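You operate a simulated robot arm through the tools that you are given. There is no shell and no other tool.

Carry out the task below with a simulated robot arm. There is one attempt and no reset: what you move stays moved.

TASK
Gauge the pouch on the small sliding tray and sort it.
Fine: over 26 mm it goes in HELD, else in GOOD; lower the plunger on it, raise it again, and bring that tray back to the middle; the other pouches stay.

Only the result counts: the job must be done as asked and must still hold three seconds after the hand-in. Knocking over, shifting, dropping, spilling or breaking anything else fails it.

THE ROBOT
A 6-joint arm with a fingered hand, fixed in place. Base frame: the origin is on the floor under the middle of its stand, x ahead of it, y to its left, z up; the work surface is at about z = 800. Readings come in mm, rad, newtons and seconds.
With the tool pointing down near the work surface it reaches from about 180 to 900 mm from the base axis. Its first joint turns from -2.897 to 2.897 rad. Payload 5 kg.
The TCP is the grasp point between the finger pads, 37 mm short of the fingertips. In the tool frame z runs along the fingers and y along their closing line. The gripper opens to 124 mm; its body begins 43 mm behind the TCP. The gripper is a hand of 3 fingers: y runs from the thumb to the fingers, the wrist lies at [-21, -125, -215] in the tool frame, and closing takes about 1.5 s.
Orientation is told as [roll, pitch, yaw] about the base's x, y, z axes, in that order, counted from this pose: with the fingers straight down and the wrist toward the robot, the tool's x, y and z point along [0, 1, 0], [1, 0, 0] and [0, 0, -1] of the base frame.

THE INTERFACE
- The arm moves only by the tool step_arm. Its arguments are lists of equal length, an entry for each row: "offset": the shift along the base's x, y, z in units of 300 mm (1.0 is 300 mm), a list of three; "dr": the turn, a rotation vector about the base's x, y, z in units of 45 degrees (1.0 is 45 degrees), a list of three. In form: {"offset": [[dx, dy, dz], ...], "dr": [[ax, ay, az], ...]}. A call has 1 to 20 rows; each row is the pose to reach, as a shift and turn from the pose commanded when the call began. "gripper" is the opening in per cent of the stroke, from 0 (shut) to 100 (fully open), set as the call begins (left out, the last holds). A call with a number of a shift or a turn outside -1 to 1 is refused whole. Rows are played at 5 a second. More than 50 mm and 0.15 rad between two rows, or a gripper value outside its range, and nothing of the call is played. A pose out of reach is approached as far as the arm can. The call stops where the force on the tool passes 90 N (or 10 N more than at its start, if that is more) or the arm is blocked; 0.2 s more then pass. Each finger travels about 72 mm/s and halts on what it meets, pressing with about 27 N; the grip force reading is that of the motor and also rises with nothing between the fingers. The clock runs only during rows and for 0.2 s after the last one: add rows that repeat a pose to give the fingers time. It gives the time, the measured TCP pose, the force on the tool (base axes), the opening and the grip force at its end, in the units of the frame above (readings bear some noise), with the torque about the TCP (base axes, N m) and any sound that the robot's microphone picked up.
- Cameras (640 x 400 px; columns grow to the right, rows downward): "scene" is fixed at [400.3, -498.9, 1565.5]; the picture's right is [0.95, -0.30, 0.00], its down [-0.23, -0.72, -0.65] and it looks along [0.20, 0.62, -0.76] (base axes); focal length 263 px, centre (320, 200). "wrist" rides on the gripper at [72, -104, -154] in the tool frame; the picture's right is [-0.83, 0.26, -0.49], its down [-0.51, -0.72, 0.47] and it looks along [-0.23, 0.64, 0.73] (tool axes); focal length 243 px, centre (320, 200). There is no depth. A picture from a camera that has moved, and an enlarged one, comes with that camera's place and axes in the base frame and with its lens.
- snapshot(camera): a new picture of that camera. No time passes.
- move_fingers(index, middle, thumb_bend, thumb_turn): sets how far each is bent, from 0 (flat) to 100 (curled in); at 30 the hand is open as for a grip, at 70 the pads meet at the TCP. One left out holds its place. A second passes; each finger stops where it meets its share of the squeeze, and holds until it gets a number again. A gripper value or a shape takes the hand back. It gives what a move gives, with no picture; readings hold the bend of each and the force on the fingers (four entries, about 0 where the hand has none), thumb and palm. thumb_turn goes from beside the hand (0) to across from the fingers (100), as for a grip.
- preshape(shape): the hand has 3 fingers and takes this shape, open, in about a second: jaw (thumb against the fingers, like two jaws); tri (thumb and two fingers); tip (a fingertip pinch); poke (one finger out to press); point (the index stretched); flat (the hand flat); cup (the hand cupped); fist (a fist). The gripper value then closes the fingers along that shape, each until it touches; the sizes above hold for jaw. It gives what a move gives, with no picture.
- inspect(camera, box): a new picture of the part [left, top, right, bottom] of that camera's present view, enlarged. No time passes.
- hand_in(): hands the job in; it is judged then, once.

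Nothing tells you positions but the pictures and the camera data. Unless the task says otherwise, let go and move clear before handing in.

The tools are called after "Request:" as name(argument=value, ...) on one line, values as JSON. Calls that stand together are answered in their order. step_arm: Moves the arm, as the interface text tells. Its arguments: {"type":"object","properties":{"offset":{"type":"array","items":{"type":"array","items":{"type":"number"}}},"dr":{"type":"array","items":{"type":"array","items":{"type":"number"}}},"gripper":{"type":"number"}},"required":["offset","dr"]} The other tools are called the same way: preshape (shape) gives the hand a shape; move_fingers (index, middle, thumb_bend, thumb_turn) moves the fingers one by one; snapshot (camera) takes a picture; inspect (camera, box) takes an enlarged picture of a part of a camera's view; hand_in () hands the job in.

At the start:

```text
time: 0.0
tcp_pos: [706.0, 232.2, 1115.0]
tcp_rot: [0.001, 0.0, 0.0]
force: [-0.2, 0.3, -0.3]
wrist_torque: [0.0, 0.02, -0.01]
grip_width: 123.7
gripper_force: 0.0
shape: jaw
bend: [30.0, 30.0, 30.0, 98.0]
finger forces: [0.0, 0.1, 0.1, 0.0, 0.1, 0.0]
```

scene: 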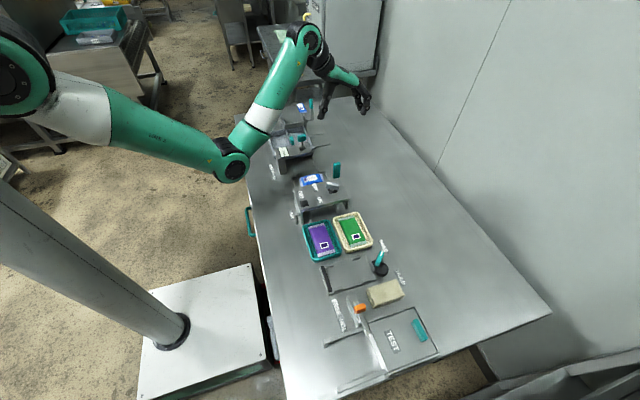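
wrist: 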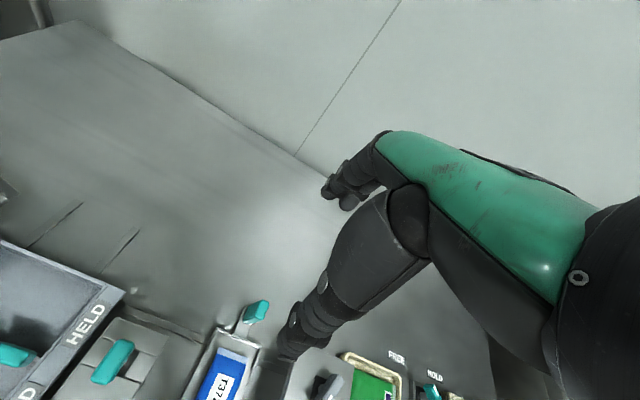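

I see a table with several fixtures (sliding trays, pouches, a plunger station), but they are small in the view. I'll enlarge parts of the scene to identify the devices before moving.

Request:
inspect(camera="scene", box=[240, 80, 400, 180])

Request:
inspect(camera="scene", box=[270, 150, 430, 250])

Request:
inspect(camera="scene", box=[280, 200, 440, 300])

Request:
inspect(camera="scene", box=[300, 280, 460, 380])

Request:
inspect(camera="wrist", box=[0, 200, 320, 400])

Request:
inspect(camera="wrist", box=[280, 300, 480, 400])

```text
4.00 times, centred on (320, 130) of scene
camera zoom: at [400.3, -498.9, 1565.5], right [0.95, -0.3, 0.0], down [-0.23, -0.72, -0.65], along [0.2, 0.62, -0.76], focal length 1054 px, centre (320, 480)
```

zoom: 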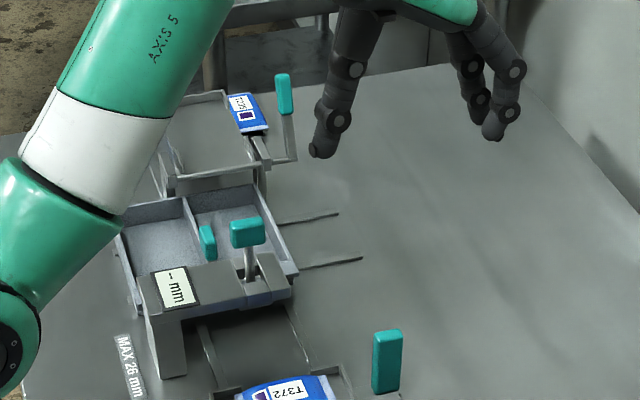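

```text
4.00 times, centred on (350, 200) of scene
camera zoom: at [400.3, -498.9, 1565.5], right [0.95, -0.3, 0.0], down [-0.23, -0.72, -0.65], along [0.2, 0.62, -0.76], focal length 1054 px, centre (200, 200)
```

zoom: 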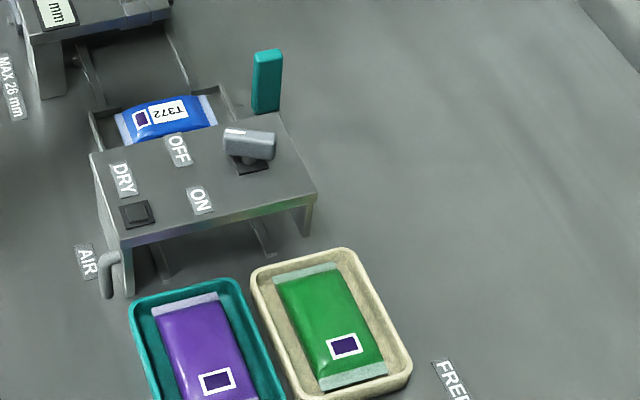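

```text
4.00 times, centred on (360, 250) of scene
camera zoom: at [400.3, -498.9, 1565.5], right [0.95, -0.3, 0.0], down [-0.23, -0.72, -0.65], along [0.2, 0.62, -0.76], focal length 1054 px, centre (160, 0)
```

zoom: 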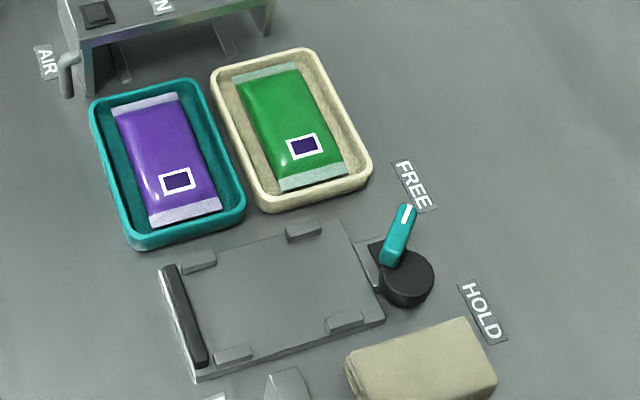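

```text
4.00 times, centred on (380, 330) of scene
camera zoom: at [400.3, -498.9, 1565.5], right [0.95, -0.3, 0.0], down [-0.23, -0.72, -0.65], along [0.2, 0.62, -0.76], focal length 1054 px, centre (80, -320)
```

zoom: 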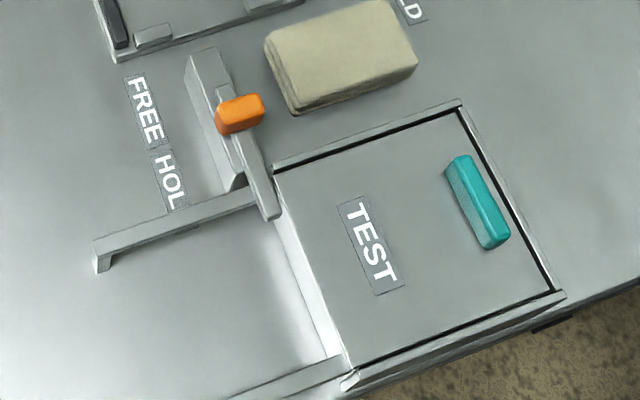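

```text
2.00 times, centred on (160, 300) of wrist
camera zoom: at [602.7, 305.1, 1267.5], right [0.26, -0.83, 0.49], down [-0.72, -0.51, -0.47], along [0.64, -0.23, -0.73], focal length 485 px, centre (640, 0)
```

zoom: 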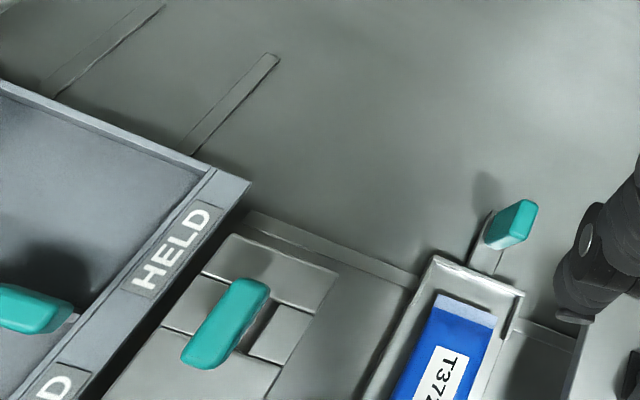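

```text
3.20 times, centred on (380, 350) of wrist
camera zoom: at [602.7, 305.1, 1267.5], right [0.26, -0.83, 0.49], down [-0.72, -0.51, -0.47], along [0.64, -0.23, -0.73], focal length 776 px, centre (128, -280)
```

zoom: 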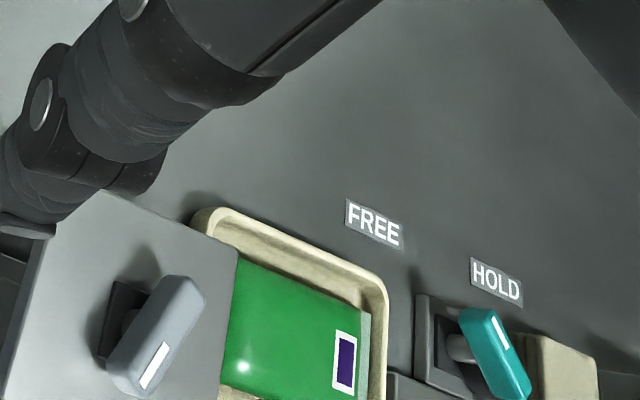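

I see the tray with the blue pouch T372 near (600, 216), its teal handle near (700, 224), and the gauge with its plunger to the left of it, then the divided HELD/GOOD bin. I'll move the hand left at a safe height so the wrist camera gets a better view.

Request:
step_arm(offset=[[-0.085, 0.1, 0.01], [-0.17, 0.2, 0.02], [-0.255, 0.3, 0.03], [-0.34, 0.4, 0.04], [-0.425, 0.5, 0.05], [-0.51, 0.6, 0.06], [-0.595, 0.7, 0.07], [-0.68, 0.8, 0.08], [-0.765, 0.9, 0.09], [-0.85, 1.0, 0.1]], dr=[[0, 0, 0], [0, 0, 0], [0, 0, 0], [0, 0, 0], [0, 0, 0], [0, 0, 0], [0, 0, 0], [0, 0, 0], [0, 0, 0], [0, 0, 0]])

Request:
snapshot(camera="wrist")

Request:
snapshot(camera="scene")

```text
time: 2.2
tcp_pos: [451.8, 531.4, 1143.7]
tcp_rot: [-0.001, -0.001, -0.001]
force: [0.0, -0.9, -0.2]
wrist_torque: [0.04, 0.03, 0.01]
grip_width: 123.4
gripper_force: 0.2
shape: jaw
bend: [30.0, 30.0, 30.0, 98.0]
finger forces: [0.1, 0.0, 0.0, 0.0, 0.0, 0.1]
```

```text
taken
camera wrist: at [347.8, 605.4, 1296.9], right [0.26, -0.83, 0.49], down [-0.72, -0.51, -0.47], along [0.64, -0.23, -0.73], focal length 243 px, centre (320, 200)
```

wrist: 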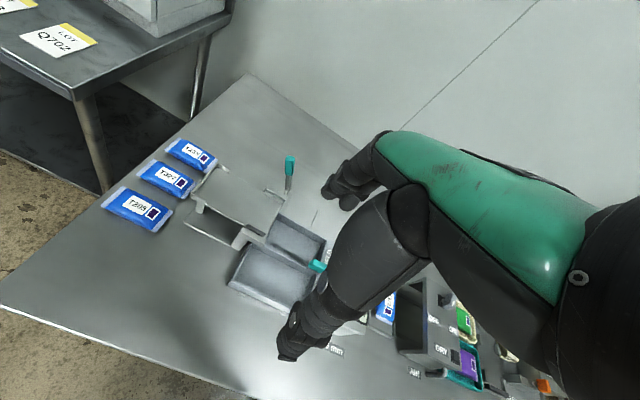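

```text
taken
```

scene: 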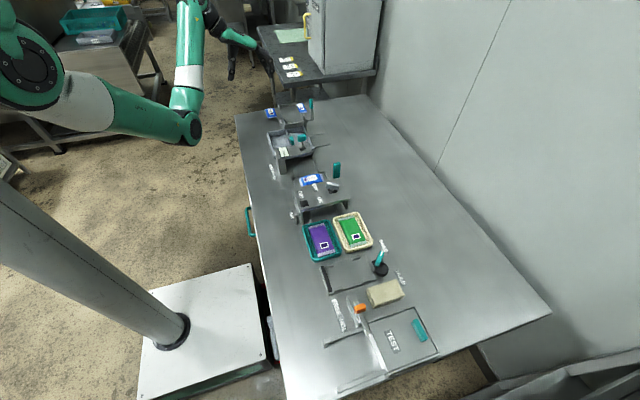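

Request:
inspect(camera="scene", box=[230, 85, 350, 160])

Request:
inspect(camera="wrist", box=[90, 130, 330, 280])

Request:
inspect(camera="wrist", box=[210, 200, 450, 350])

Request:
inspect(camera="scene", box=[260, 120, 360, 183])

```text
5.33 times, centred on (290, 122) of scene
camera zoom: at [400.3, -498.9, 1565.5], right [0.95, -0.3, 0.0], down [-0.23, -0.72, -0.65], along [0.2, 0.62, -0.76], focal length 1405 px, centre (480, 613)
```

zoom: 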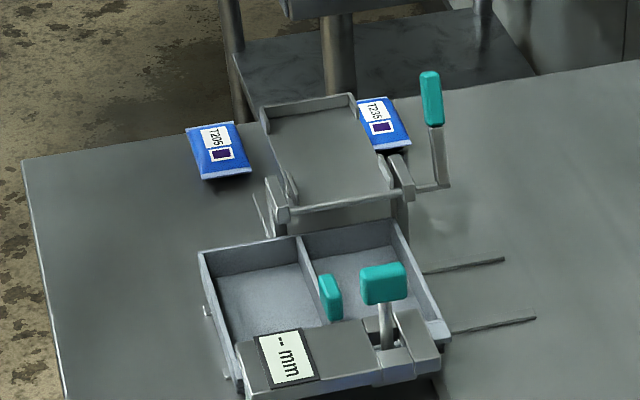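

```text
2.67 times, centred on (210, 205) of wrist
camera zoom: at [347.8, 605.4, 1296.9], right [0.26, -0.83, 0.49], down [-0.72, -0.51, -0.47], along [0.64, -0.23, -0.73], focal length 647 px, centre (613, 187)
```

zoom: 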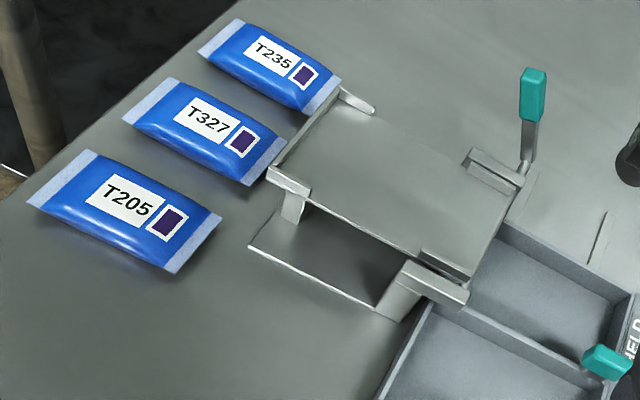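

```text
2.67 times, centred on (330, 275) of wrist
camera zoom: at [347.8, 605.4, 1296.9], right [0.26, -0.83, 0.49], down [-0.72, -0.51, -0.47], along [0.64, -0.23, -0.73], focal length 647 px, centre (293, 0)
```

zoom: 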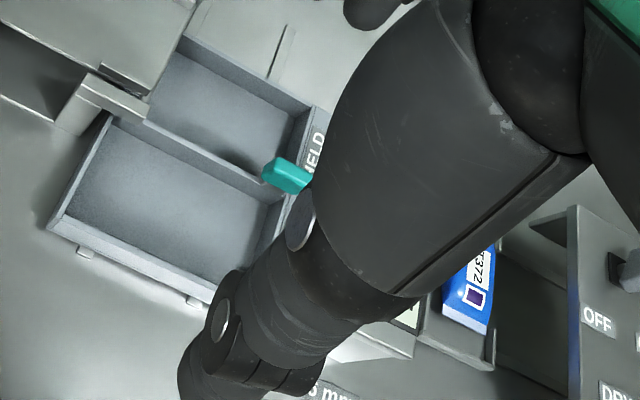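

```text
6.35 times, centred on (310, 152) of scene
camera zoom: at [400.3, -498.9, 1565.5], right [0.95, -0.3, 0.0], down [-0.23, -0.72, -0.65], along [0.2, 0.62, -0.76], focal length 1672 px, centre (384, 508)
```

zoom: 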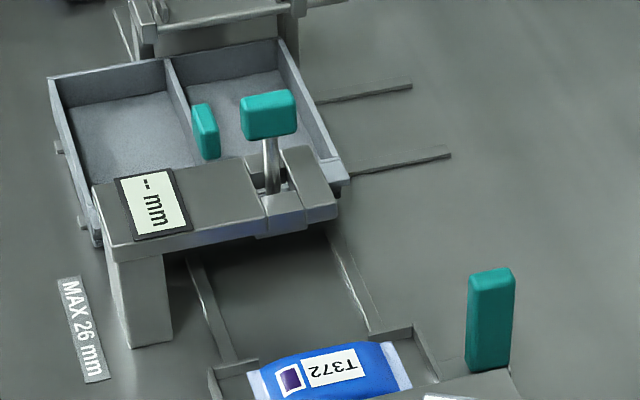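

The layout is clearer now: the tray with T372 lies between the dryer and the gauge, the divided bin (HELD at +x, GOOD at -x) is beyond the gauge, and three other blue pouches lie at the far end. I'll move back over the middle for closer views of the gauge and the tray.

Request:
step_arm(offset=[[0.02, -0.12, 0], [0.04, -0.24, 0], [0.06, -0.36, 0], [0.08, -0.48, 0], [0.1, -0.6, 0], [0.12, -0.72, 0], [0.14, -0.84, 0], [0.16, -0.92, 0], [0.16, -0.92, 0]], dr=[[0, 0, 0], [0, 0, 0], [0, 0, 0], [0, 0, 0], [0, 0, 0], [0, 0, 0], [0, 0, 0], [0, 0, 0], [0, 0, 0]])

Request:
snapshot(camera="wrist")

Request:
inspect(camera="wrist", box=[0, 100, 320, 300])

Request:
inspect(camera="wrist", box=[0, 200, 320, 400])

```text
time: 4.2
tcp_pos: [516.5, 259.3, 1108.9]
tcp_rot: [0.002, -0.004, 0.002]
force: [0.6, 0.3, 1.2]
wrist_torque: [0.01, 0.0, -0.01]
grip_width: 123.7
gripper_force: 0.1
shape: jaw
bend: [30.0, 30.0, 30.0, 98.0]
finger forces: [0.0, 0.1, 0.1, 0.0, 0.0, 0.1]
out of reach, approached as far as the arm can: row 1, 2, 3, 4, 5, 6, 7, 8, 9
```

```text
taken
camera wrist: at [411.5, 331.2, 1262.0], right [0.26, -0.83, 0.49], down [-0.72, -0.51, -0.48], along [0.64, -0.23, -0.73], focal length 243 px, centre (320, 200)
```

wrist: 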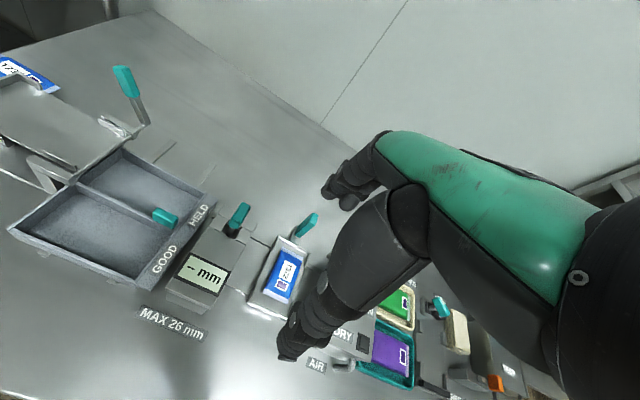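

```text
2.00 times, centred on (160, 200) of wrist
camera zoom: at [411.5, 331.2, 1262.0], right [0.26, -0.83, 0.49], down [-0.72, -0.51, -0.48], along [0.64, -0.23, -0.73], focal length 485 px, centre (640, 200)
```

zoom: 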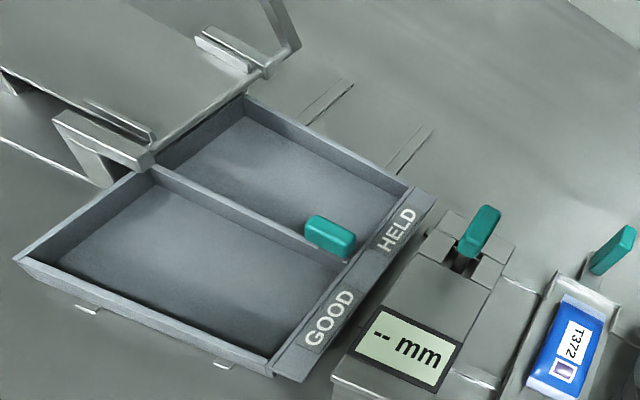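

```text
2.00 times, centred on (160, 300) of wrist
camera zoom: at [411.5, 331.2, 1262.0], right [0.26, -0.83, 0.49], down [-0.72, -0.51, -0.48], along [0.64, -0.23, -0.73], focal length 485 px, centre (640, 0)
```

zoom: 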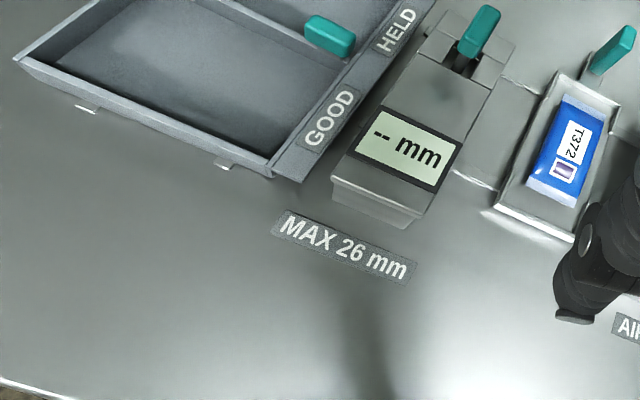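

The plunger knob triangulates to about (588, 335, 941), the tray paddle to about (693, 211, 850), the pouch centre to about (588, 212), and the bin spans roughly x 475–655, y 390–560. I'll go lower and to the right for a close view of the tray, paddle and dryer.

Request:
step_arm(offset=[[0.04, -0.1, -0.06], [0.08, -0.2, -0.12], [0.12, -0.3, -0.17], [0.16, -0.4, -0.22], [0.2, -0.5, -0.27], [0.2, -0.59, -0.28], [0.2, -0.59, -0.28]], dr=[[0, 0, 0], [0, 0, 0], [0, 0, 0], [0, 0, 0], [0, 0, 0], [0, 0, 0], [0, 0, 0]])

Request:
snapshot(camera="wrist")

Request:
inspect(camera="wrist", box=[0, 150, 320, 350])

Request:
inspect(camera="wrist", box=[100, 150, 300, 275])

```text
time: 5.8
tcp_pos: [576.9, 80.6, 1024.5]
tcp_rot: [0.002, 0.001, -0.002]
force: [0.1, 0.1, 0.0]
wrist_torque: [0.0, 0.03, -0.01]
grip_width: 123.4
gripper_force: 0.0
shape: jaw
bend: [30.0, 30.0, 30.0, 98.0]
finger forces: [0.0, 0.0, 0.0, 0.0, 0.0, 0.1]
```

```text
taken
camera wrist: at [472.6, 154.1, 1177.8], right [0.26, -0.83, 0.49], down [-0.72, -0.51, -0.47], along [0.64, -0.23, -0.73], focal length 243 px, centre (320, 200)
```

wrist: 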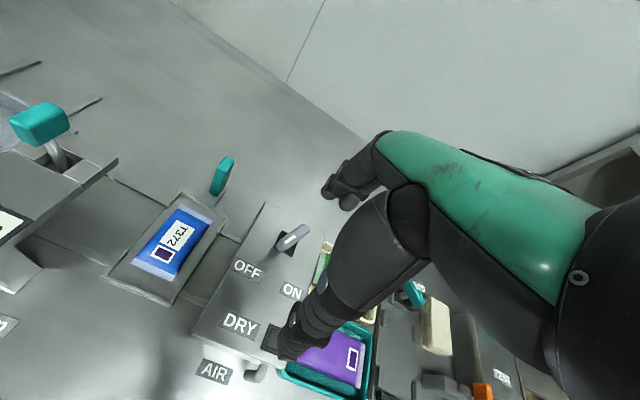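

```text
2.00 times, centred on (160, 250) of wrist
camera zoom: at [472.6, 154.1, 1177.8], right [0.26, -0.83, 0.49], down [-0.72, -0.51, -0.47], along [0.64, -0.23, -0.73], focal length 485 px, centre (640, 100)
```

zoom: 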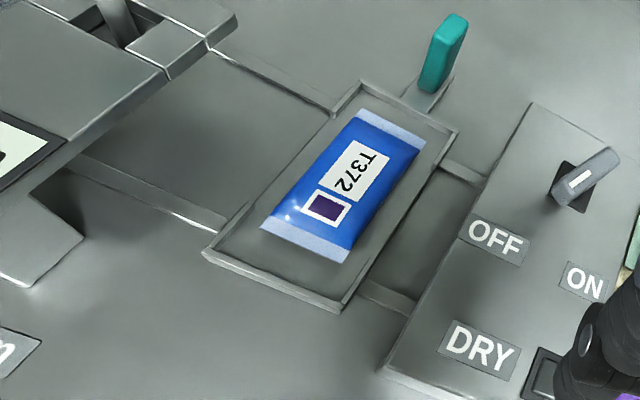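

```text
3.20 times, centred on (200, 212) of wrist
camera zoom: at [472.6, 154.1, 1177.8], right [0.26, -0.83, 0.49], down [-0.72, -0.51, -0.47], along [0.64, -0.23, -0.73], focal length 776 px, centre (704, 160)
```

zoom: 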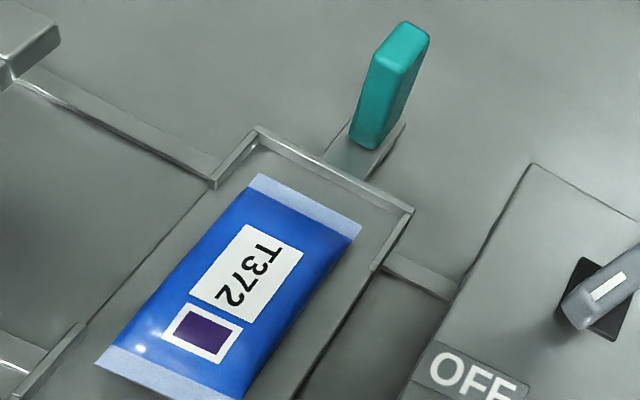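

The tray is about x 521–658, y 173–249 with its rim at z≈823; the pouch is about 92 × 48 mm centred at (589, 210), and the paddle is at (690, 210) with its top at z≈891. I'll move left for a close look at the gauge head and plunger.

Request:
step_arm(offset=[[0, 0.12, 0.02], [0, 0.24, 0.03], [-0.01, 0.36, 0.03], [-0.02, 0.48, 0.03], [-0.02, 0.5, 0.03]], dr=[[0, 0, 0], [0, 0, 0], [0, 0, 0], [0, 0, 0], [0, 0, 0]])

Request:
snapshot(camera="wrist")

Request:
inspect(camera="wrist", box=[100, 150, 340, 300])

Request:
inspect(camera="scene", box=[265, 125, 345, 175])

```text
time: 7.0
tcp_pos: [571.5, 232.1, 1032.6]
tcp_rot: [0.002, 0.001, -0.001]
force: [-0.1, 0.3, 0.4]
wrist_torque: [-0.04, 0.04, 0.0]
grip_width: 124.0
gripper_force: 0.0
shape: jaw
bend: [30.0, 30.0, 30.0, 98.0]
finger forces: [0.0, 0.0, 0.1, 0.0, 0.1, 0.0]
```

```text
taken
camera wrist: at [466.7, 305.2, 1186.8], right [0.26, -0.83, 0.49], down [-0.72, -0.51, -0.47], along [0.64, -0.23, -0.73], focal length 243 px, centre (320, 200)
```

wrist: 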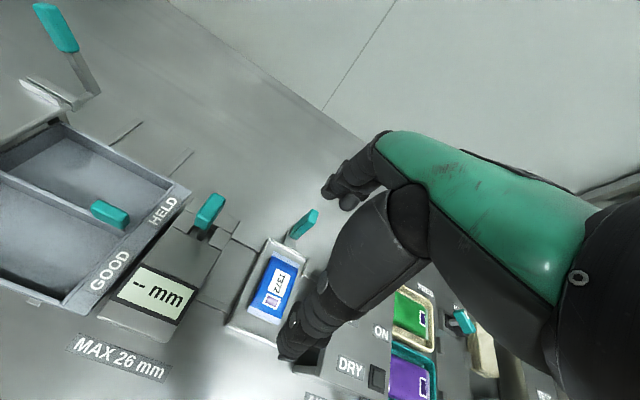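

```text
2.67 times, centred on (220, 225) of wrist
camera zoom: at [466.7, 305.2, 1186.8], right [0.26, -0.83, 0.49], down [-0.72, -0.51, -0.47], along [0.64, -0.23, -0.73], focal length 647 px, centre (587, 133)
```

zoom: 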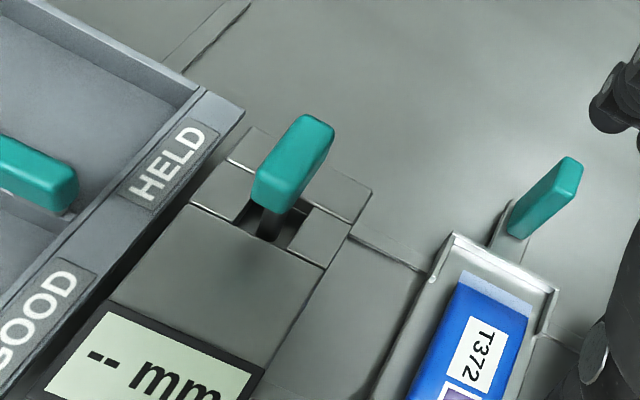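

```text
8.00 times, centred on (305, 150) of scene
camera zoom: at [400.3, -498.9, 1565.5], right [0.95, -0.3, 0.0], down [-0.23, -0.72, -0.65], along [0.2, 0.62, -0.76], focal length 2107 px, centre (440, 600)
```

zoom: 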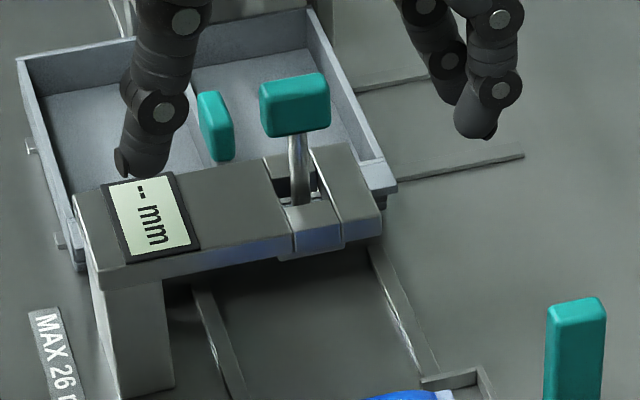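

The gauge head's top is at z≈889 (y 305–366, x up to 623), the knob top is near (589.5, 337, 949), and the dryer's top is at z≈884 with its edge at y≈137. I'll yaw the hand by +90° at this safe height so it closes along y and the wrist stays clear of the gauge.

Request:
step_arm(offset=[[0, 0, 0.02], [0, 0, 0.02], [0, 0, 0.02], [0, 0, 0.02], [0, 0, 0.02], [0, 0, 0.02], [0, 0, 0.02]], dr=[[0, 0, 0.16], [0, 0, 0.32], [0, 0, 0.48], [0, 0, 0.64], [0, 0, 0.8], [0, 0, 0.96], [0, 0, 1.0]])

Request:
step_arm(offset=[[0, 0, 0], [0, 0, 0], [0, 0, 0], [0, 0, 0], [0, 0, 0], [0, 0, 0], [0, 0, 0]], dr=[[0, 0, 0.16], [0, 0, 0.32], [0, 0, 0.48], [0, 0, 0.64], [0, 0, 0.8], [0, 0, 0.96], [0, 0, 1.0]])

Request:
snapshot(camera="wrist")

Request:
snapshot(camera="scene")

```text
time: 8.6
tcp_pos: [572.2, 232.1, 1038.6]
tcp_rot: [0.0, 0.0, 0.786]
force: [0.5, -0.7, 0.5]
wrist_torque: [0.0, 0.02, 0.01]
grip_width: 123.8
gripper_force: 0.0
shape: jaw
bend: [30.0, 30.0, 30.0, 98.0]
finger forces: [0.1, 0.0, 0.0, 0.1, 0.0, 0.1]
```

```text
time: 10.2
tcp_pos: [572.6, 232.3, 1040.7]
tcp_rot: [0.0, 0.001, 1.572]
force: [-0.4, -1.0, 0.2]
wrist_torque: [0.02, -0.01, -0.01]
grip_width: 123.7
gripper_force: 0.0
shape: jaw
bend: [30.0, 30.0, 30.0, 98.0]
finger forces: [0.0, 0.1, 0.0, 0.1, 0.0, 0.0]
```

```text
taken
camera wrist: at [498.8, 128.2, 1192.8], right [0.83, 0.26, 0.49], down [0.51, -0.72, -0.47], along [0.23, 0.64, -0.73], focal length 243 px, centre (320, 200)
```

wrist: 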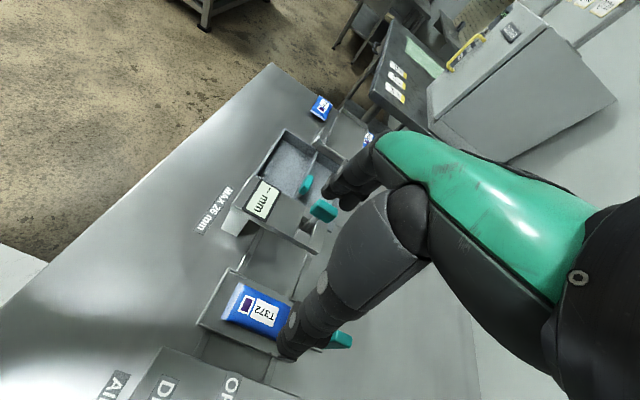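

```text
taken
```

scene: 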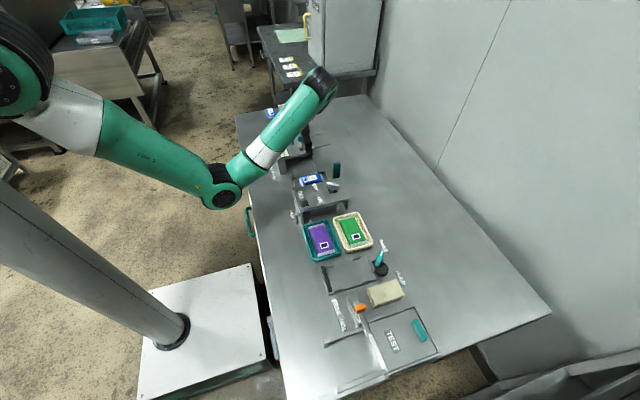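

The hand now closes along y, with the thumb on the -y side. I'll partly close it and go above the paddle at about (690, 210), then check the alignment before descending.

Request:
step_arm(offset=[[0.1, -0.02, 0], [0.2, -0.04, -0.02], [0.3, -0.06, -0.05], [0.393, -0.074, -0.1], [0.393, -0.074, -0.15], [0.393, -0.074, -0.2], [0.393, -0.074, -0.2]], dr=[[0, 0, 0], [0, 0, 0], [0, 0, 0], [0, 0, 0], [0, 0, 0], [0, 0, 0], [0, 0, 0]], gripper=50)

Request:
snapshot(camera="wrist")

Request:
inspect(camera="scene", box=[270, 60, 430, 220])

Request:
inspect(camera="wrist", box=[240, 150, 440, 375])

```text
time: 11.8
tcp_pos: [689.6, 209.7, 979.4]
tcp_rot: [0.0, 0.001, 1.57]
force: [0.2, 0.5, -0.3]
wrist_torque: [0.0, 0.01, 0.02]
grip_width: 62.6
gripper_force: 0.0
shape: jaw
bend: [74.0, 45.0, 69.0, 100.0]
finger forces: [0.0, 0.0, 0.1, 0.0, 0.1, 0.0]
```

```text
taken
camera wrist: at [616.5, 106.2, 1132.3], right [0.83, 0.26, 0.49], down [0.51, -0.72, -0.47], along [0.23, 0.64, -0.73], focal length 243 px, centre (320, 200)
```

wrist: 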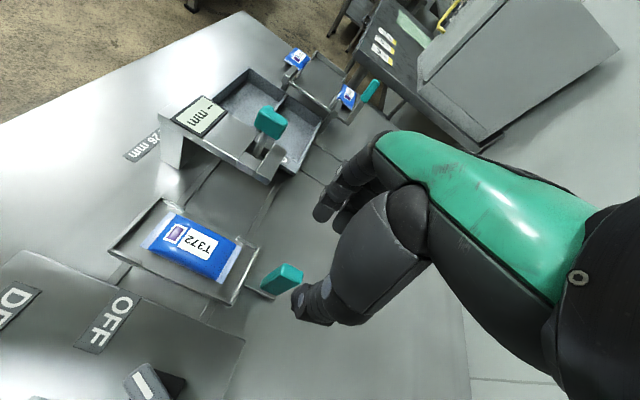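

```text
2.50 times, centred on (350, 140) of scene
camera zoom: at [400.3, -498.9, 1565.5], right [0.95, -0.3, 0.0], down [-0.23, -0.72, -0.65], along [0.2, 0.62, -0.76], focal length 658 px, centre (245, 350)
```

zoom: 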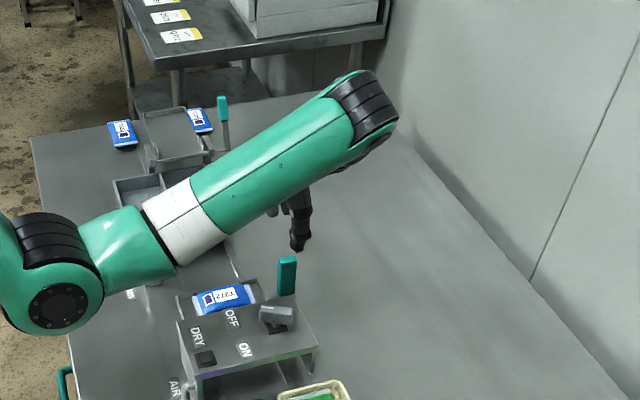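

```text
1.78 times, centred on (340, 262) of wrist
camera zoom: at [616.5, 106.2, 1132.3], right [0.83, 0.26, 0.49], down [0.51, -0.72, -0.47], along [0.23, 0.64, -0.73], focal length 431 px, centre (284, 89)
```

zoom: 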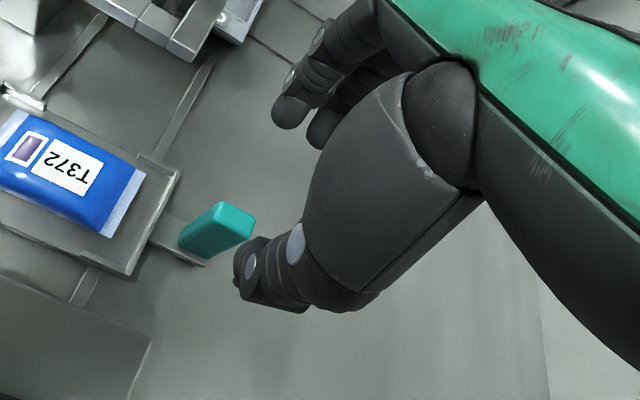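

The arm is above the paddle with the fingers on the +y side and the thumb on the -y side. I'll lower straight down to z≈880 so the pads straddle the paddle.

Request:
step_arm(offset=[[0, 0, -0.1], [0, 0, -0.2], [0.002, 0, -0.27], [0.002, 0, -0.33], [0.002, 0, -0.33]], dr=[[0, 0, 0], [0, 0, 0], [0, 0, 0], [0, 0, 0], [0, 0, 0]])

Request:
snapshot(camera="wrist")

Request:
inspect(camera="wrist", box=[240, 170, 400, 330])

Request:
inspect(camera="scene", box=[280, 100, 400, 220])

```text
time: 13.0
tcp_pos: [689.1, 209.8, 880.3]
tcp_rot: [-0.001, 0.001, 1.57]
force: [0.9, -0.5, -0.4]
wrist_torque: [-0.03, 0.02, 0.0]
grip_width: 62.5
gripper_force: 0.1
shape: jaw
bend: [74.0, 45.0, 69.0, 100.0]
finger forces: [0.1, 0.0, 0.1, 0.0, 0.0, 0.0]
```

```text
taken
camera wrist: at [616.8, 105.5, 1033.6], right [0.83, 0.26, 0.49], down [0.51, -0.72, -0.47], along [0.23, 0.64, -0.73], focal length 243 px, centre (320, 200)
```

wrist: 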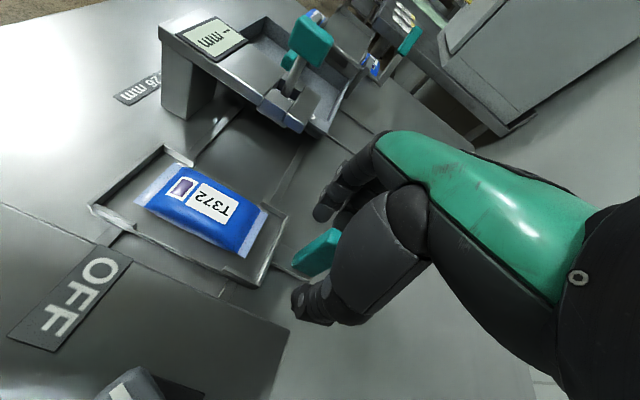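

```text
2.50 times, centred on (320, 250) of wrist
camera zoom: at [616.8, 105.5, 1033.6], right [0.83, 0.26, 0.49], down [0.51, -0.72, -0.47], along [0.23, 0.64, -0.73], focal length 606 px, centre (320, 75)
```

zoom: 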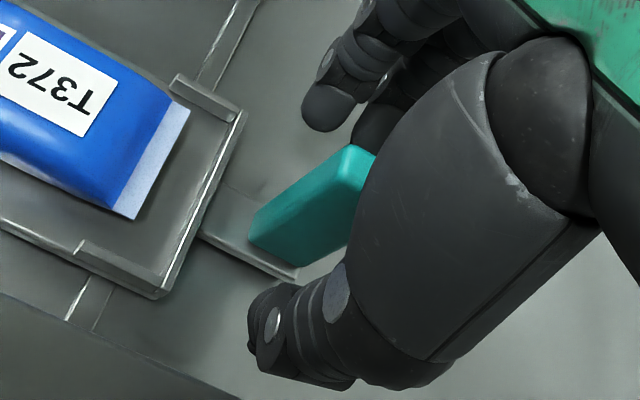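

```text
3.33 times, centred on (340, 160) of scene
camera zoom: at [400.3, -498.9, 1565.5], right [0.95, -0.3, 0.0], down [-0.23, -0.72, -0.65], along [0.2, 0.62, -0.76], focal length 878 px, centre (253, 333)
```

zoom: 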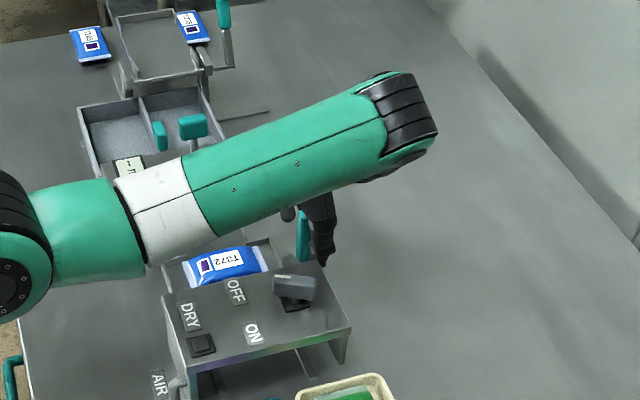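

The paddle sits between the fingers and the thumb. I'll close on it while holding the pose.

Request:
step_arm(offset=[[0, 0, 0], [0, 0, 0], [0, 0, 0], [0, 0, 0], [0, 0, 0], [0, 0, 0], [0, 0, 0], [0, 0, 0]], dr=[[0, 0, 0], [0, 0, 0], [0, 0, 0], [0, 0, 0], [0, 0, 0], [0, 0, 0], [0, 0, 0], [0, 0, 0]], gripper=0)

Request:
snapshot(camera="wrist")

Request:
inspect(camera="wrist", box=[240, 170, 400, 330])

```text
time: 14.8
tcp_pos: [689.1, 210.7, 881.3]
tcp_rot: [-0.001, 0.001, 1.573]
force: [0.5, -0.2, -4.4]
wrist_torque: [0.03, -0.01, -0.01]
grip_width: 11.1
gripper_force: 27.3
shape: jaw
bend: [72.0, 64.0, 73.0, 100.0]
finger forces: [15.6, 7.8, 0.0, 0.1, 23.7, 0.0]
```

```text
taken
camera wrist: at [616.7, 105.6, 1033.7], right [0.83, 0.26, 0.49], down [0.51, -0.72, -0.47], along [0.23, 0.64, -0.73], focal length 243 px, centre (320, 200)
```

wrist: 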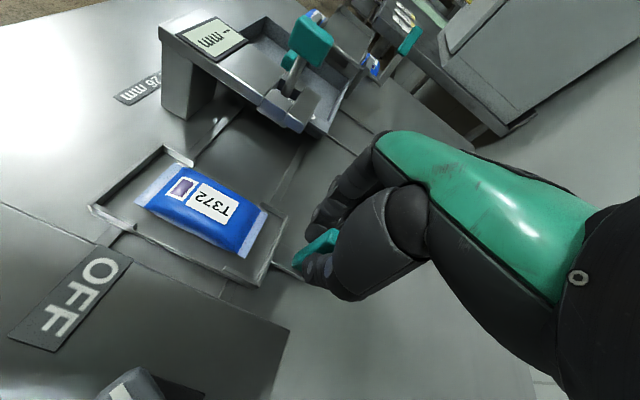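

```text
2.50 times, centred on (320, 250) of wrist
camera zoom: at [616.7, 105.6, 1033.7], right [0.83, 0.26, 0.49], down [0.51, -0.72, -0.47], along [0.23, 0.64, -0.73], focal length 606 px, centre (320, 75)
```

zoom: 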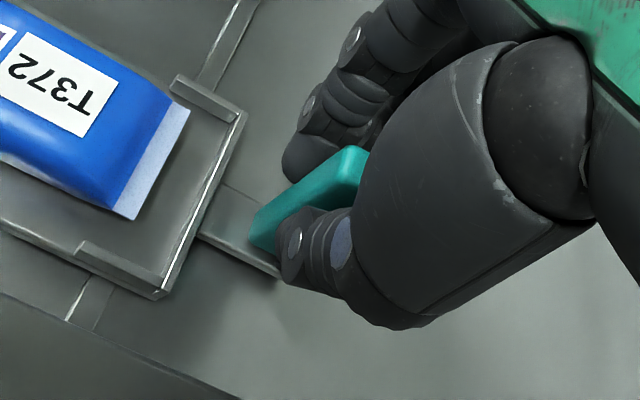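

The paddle is gripped (11 mm wide, 27 N). I'll drag the tray slowly +y by about 120 mm toward the gauge, watching the force for an end stop.

Request:
step_arm(offset=[[0, 0.02, 0], [0, 0.05, 0], [0, 0.08, 0], [0, 0.11, 0], [0, 0.14, 0], [0, 0.17, 0], [0, 0.2, 0], [0, 0.23, 0], [0, 0.26, 0], [0, 0.29, 0], [0, 0.32, 0], [0, 0.35, 0], [0, 0.38, 0], [0, 0.4, 0], [0, 0.4, 0]], dr=[[0, 0, 0], [0, 0, 0], [0, 0, 0], [0, 0, 0], [0, 0, 0], [0, 0, 0], [0, 0, 0], [0, 0, 0], [0, 0, 0], [0, 0, 0], [0, 0, 0], [0, 0, 0], [0, 0, 0], [0, 0, 0], [0, 0, 0]])

Request:
snapshot(camera="wrist")

Request:
inspect(camera="wrist", box=[80, 100, 320, 300])

Request:
inspect(camera="scene", box=[250, 100, 370, 220])

```text
time: 18.0
tcp_pos: [689.6, 331.3, 881.0]
tcp_rot: [0.001, 0.0, 1.569]
force: [-6.1, 1.4, -2.5]
wrist_torque: [0.0, 0.18, 0.05]
grip_width: 11.0
gripper_force: 27.2
shape: jaw
bend: [72.0, 65.0, 73.0, 100.0]
finger forces: [16.3, 8.4, 0.0, 0.0, 24.2, 0.1]
```

```text
taken
camera wrist: at [617.3, 226.7, 1033.7], right [0.83, 0.26, 0.49], down [0.51, -0.72, -0.47], along [0.23, 0.64, -0.73], focal length 243 px, centre (320, 200)
```

wrist: 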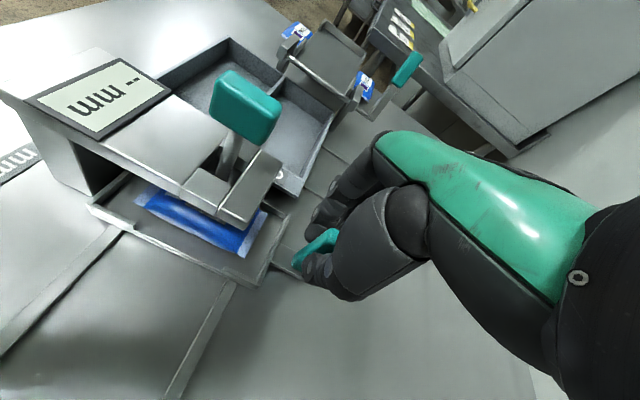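

```text
2.00 times, centred on (200, 200) of wrist
camera zoom: at [617.3, 226.7, 1033.7], right [0.83, 0.26, 0.49], down [0.51, -0.72, -0.47], along [0.23, 0.64, -0.73], focal length 485 px, centre (560, 200)
```

zoom: 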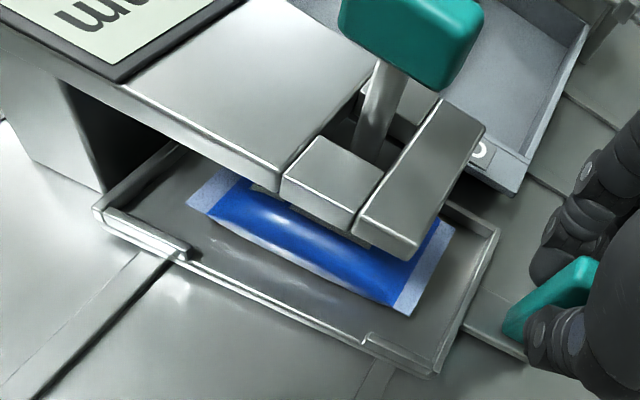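

```text
3.33 times, centred on (310, 160) of scene
camera zoom: at [400.3, -498.9, 1565.5], right [0.95, -0.3, 0.0], down [-0.23, -0.72, -0.65], along [0.2, 0.62, -0.76], focal length 878 px, centre (353, 333)
```

zoom: 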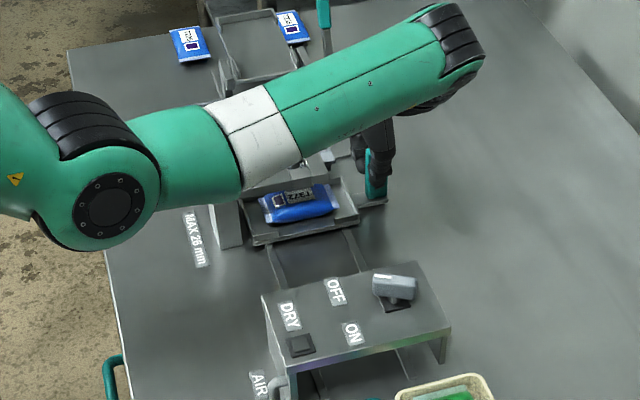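

The tray has slid to y≈331 under the head, with no stop felt yet. I'll creep a few more millimetres so the pouch centres under the plunger at y≈336.

Request:
step_arm(offset=[[0, 0.007, 0], [0, 0.014, 0], [0, 0.016, 0], [0, 0.016, 0]], dr=[[0, 0, 0], [0, 0, 0], [0, 0, 0], [0, 0, 0]])

Request:
snapshot(camera="wrist")

Request:
inspect(camera="wrist", box=[80, 100, 320, 300])

```text
time: 19.0
tcp_pos: [689.7, 334.4, 880.0]
tcp_rot: [0.001, 0.0, 1.572]
force: [-5.3, 0.0, -2.6]
wrist_torque: [0.0, 0.12, 0.05]
grip_width: 11.2
gripper_force: 27.1
shape: jaw
bend: [72.0, 65.0, 73.0, 100.0]
finger forces: [15.9, 7.9, 0.1, 0.0, 24.7, 0.0]
```

```text
taken
camera wrist: at [617.2, 230.8, 1033.7], right [0.83, 0.26, 0.49], down [0.51, -0.72, -0.47], along [0.23, 0.64, -0.73], focal length 243 px, centre (320, 200)
```

wrist: 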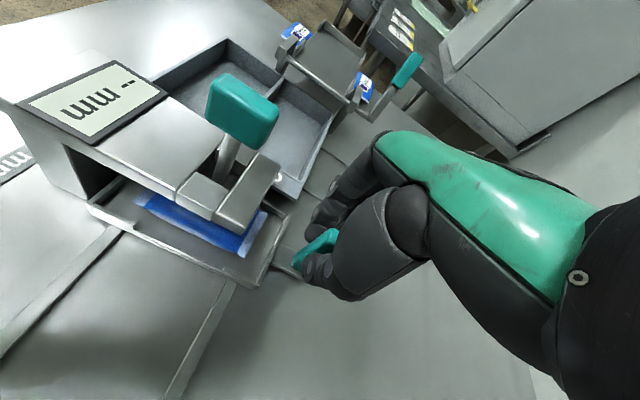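

```text
2.00 times, centred on (200, 200) of wrist
camera zoom: at [617.2, 230.8, 1033.7], right [0.83, 0.26, 0.49], down [0.51, -0.72, -0.47], along [0.23, 0.64, -0.73], focal length 485 px, centre (560, 200)
```

zoom: 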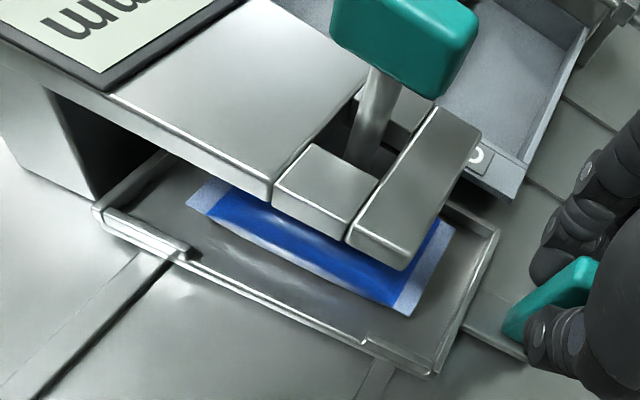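

No stop yet; the pouch is at about y≈334. I'll nudge 2–3 mm more so it's centred under the plunger.

Request:
step_arm(offset=[[0, 0.004, 0], [0, 0.008, 0], [0, 0.008, 0], [0, 0.008, 0]], dr=[[0, 0, 0], [0, 0, 0], [0, 0, 0], [0, 0, 0]])

Request:
inspect(camera="wrist", box=[80, 100, 320, 300])

```text
time: 20.0
tcp_pos: [689.6, 336.8, 880.8]
tcp_rot: [0.001, 0.0, 1.571]
force: [-4.7, -11.5, -0.8]
wrist_torque: [-0.37, 0.17, 0.0]
grip_width: 11.1
gripper_force: 27.0
shape: jaw
bend: [72.0, 65.0, 73.0, 100.0]
finger forces: [13.1, 5.9, 0.0, 0.0, 31.6, 0.1]
```

```text
2.00 times, centred on (200, 200) of wrist
camera zoom: at [617.1, 232.7, 1033.6], right [0.83, 0.26, 0.49], down [0.51, -0.72, -0.47], along [0.23, 0.64, -0.73], focal length 485 px, centre (560, 200)
```

zoom: 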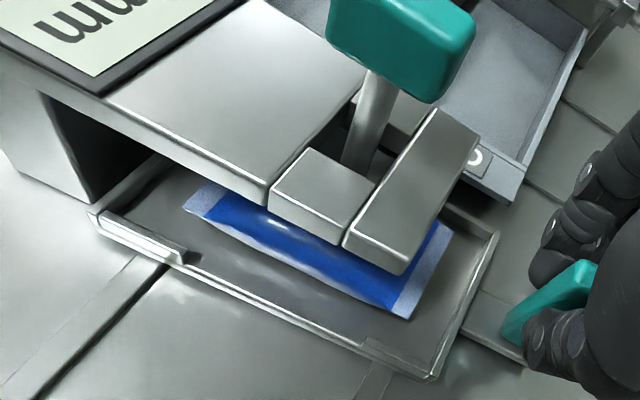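

The force of -11.5 N along y shows the tray is against its end stop under the gauge. I'll release the paddle and rise clear.

Request:
step_arm(offset=[[0, -0.004, 0], [0, -0.004, 0], [0, -0.004, 0], [0, -0.004, 0], [0, -0.004, 0], [0, -0.004, 0], [0, -0.004, 0.05], [0, -0.004, 0.15], [0, -0.004, 0.25], [0, -0.004, 0.35], [0, -0.004, 0.45], [0, -0.004, 0.45]], dr=[[0, 0, 0], [0, 0, 0], [0, 0, 0], [0, 0, 0], [0, 0, 0], [0, 0, 0], [0, 0, 0], [0, 0, 0], [0, 0, 0], [0, 0, 0], [0, 0, 0], [0, 0, 0]], gripper=50)

Request:
snapshot(camera="wrist")

Request:
inspect(camera="wrist", box=[100, 100, 340, 300])

```text
time: 22.6
tcp_pos: [689.2, 335.7, 1016.7]
tcp_rot: [0.0, -0.002, 1.57]
force: [0.2, 0.6, 0.3]
wrist_torque: [0.0, 0.02, 0.0]
grip_width: 61.6
gripper_force: 0.1
shape: jaw
bend: [74.0, 45.0, 69.0, 100.0]
finger forces: [0.0, 0.0, 0.0, 0.0, 0.0, 0.0]
```

```text
taken
camera wrist: at [616.3, 232.1, 1169.6], right [0.83, 0.26, 0.49], down [0.51, -0.72, -0.47], along [0.23, 0.64, -0.73], focal length 243 px, centre (320, 200)
```

wrist: 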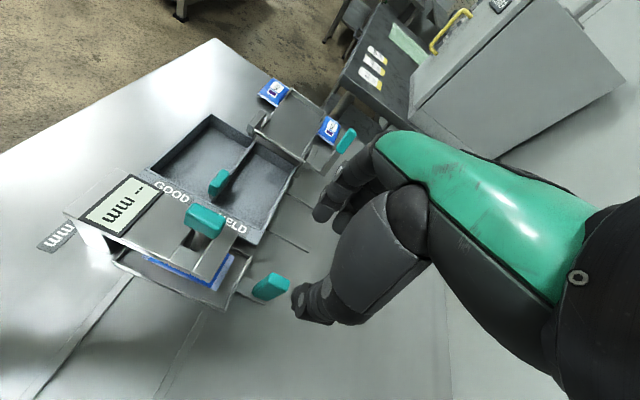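

```text
2.00 times, centred on (220, 200) of wrist
camera zoom: at [616.3, 232.1, 1169.6], right [0.83, 0.26, 0.49], down [0.51, -0.72, -0.47], along [0.23, 0.64, -0.73], focal length 485 px, centre (520, 200)
```

zoom: 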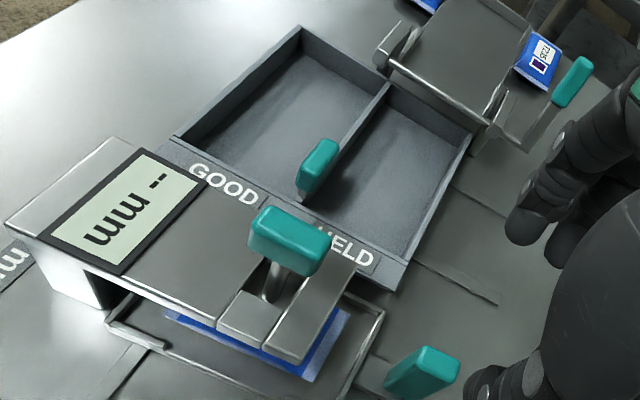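

The tray and pouch sit under the head and the knob top is near (588.5, 337, 950). I'll move over the knob at this height and check before descending.

Request:
step_arm(offset=[[-0.1, 0.004, 0.01], [-0.2, 0.004, 0.01], [-0.3, 0.004, 0.0], [-0.334, 0.004, 0.0], [-0.334, 0.004, 0.0]], dr=[[0, 0, 0], [0, 0, 0], [0, 0, 0], [0, 0, 0], [0, 0, 0]])

Request:
snapshot(camera="wrist")

Request:
inspect(camera="wrist", box=[220, 170, 380, 330])

Request:
inspect(camera="scene", box=[240, 90, 360, 190])

```text
time: 23.8
tcp_pos: [589.9, 338.3, 1015.0]
tcp_rot: [0.0, 0.002, 1.569]
force: [0.2, -0.4, -0.2]
wrist_torque: [-0.01, 0.01, -0.01]
grip_width: 61.8
gripper_force: 0.0
shape: jaw
bend: [74.0, 45.0, 69.0, 100.0]
finger forces: [0.0, 0.0, 0.0, 0.0, 0.1, 0.0]
```

```text
taken
camera wrist: at [516.8, 233.5, 1168.8], right [0.83, 0.26, 0.49], down [0.51, -0.72, -0.47], along [0.23, 0.64, -0.73], focal length 243 px, centre (320, 200)
```

wrist: 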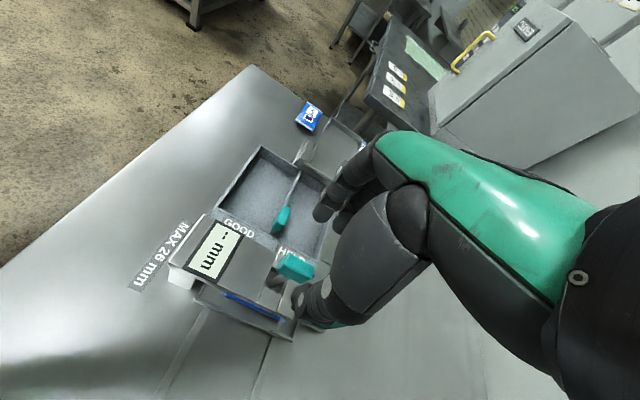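

```text
2.50 times, centred on (300, 250) of wrist
camera zoom: at [516.8, 233.5, 1168.8], right [0.83, 0.26, 0.49], down [0.51, -0.72, -0.47], along [0.23, 0.64, -0.73], focal length 606 px, centre (370, 75)
```

zoom: 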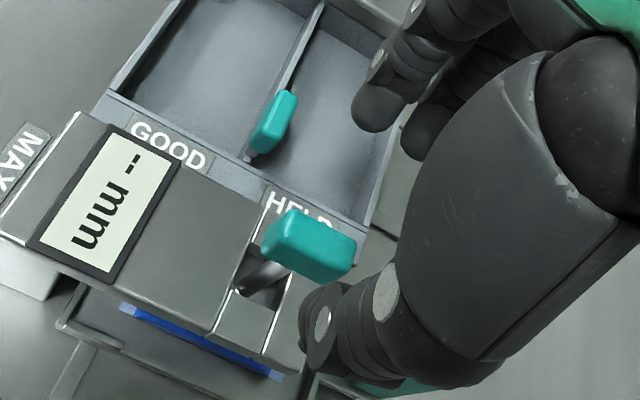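

```text
4.00 times, centred on (300, 140) of scene
camera zoom: at [400.3, -498.9, 1565.5], right [0.95, -0.3, 0.0], down [-0.23, -0.72, -0.65], along [0.2, 0.62, -0.76], focal length 1054 px, centre (400, 440)
```

zoom: 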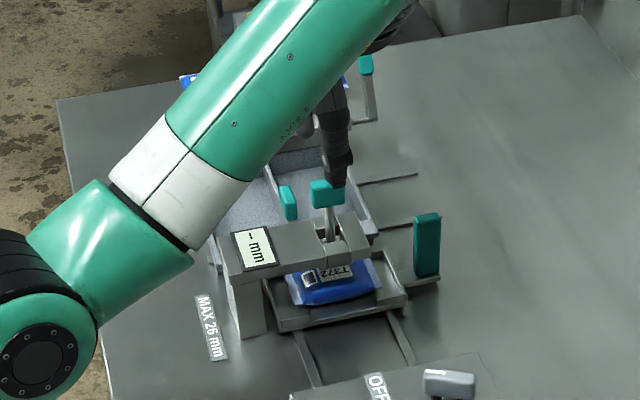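

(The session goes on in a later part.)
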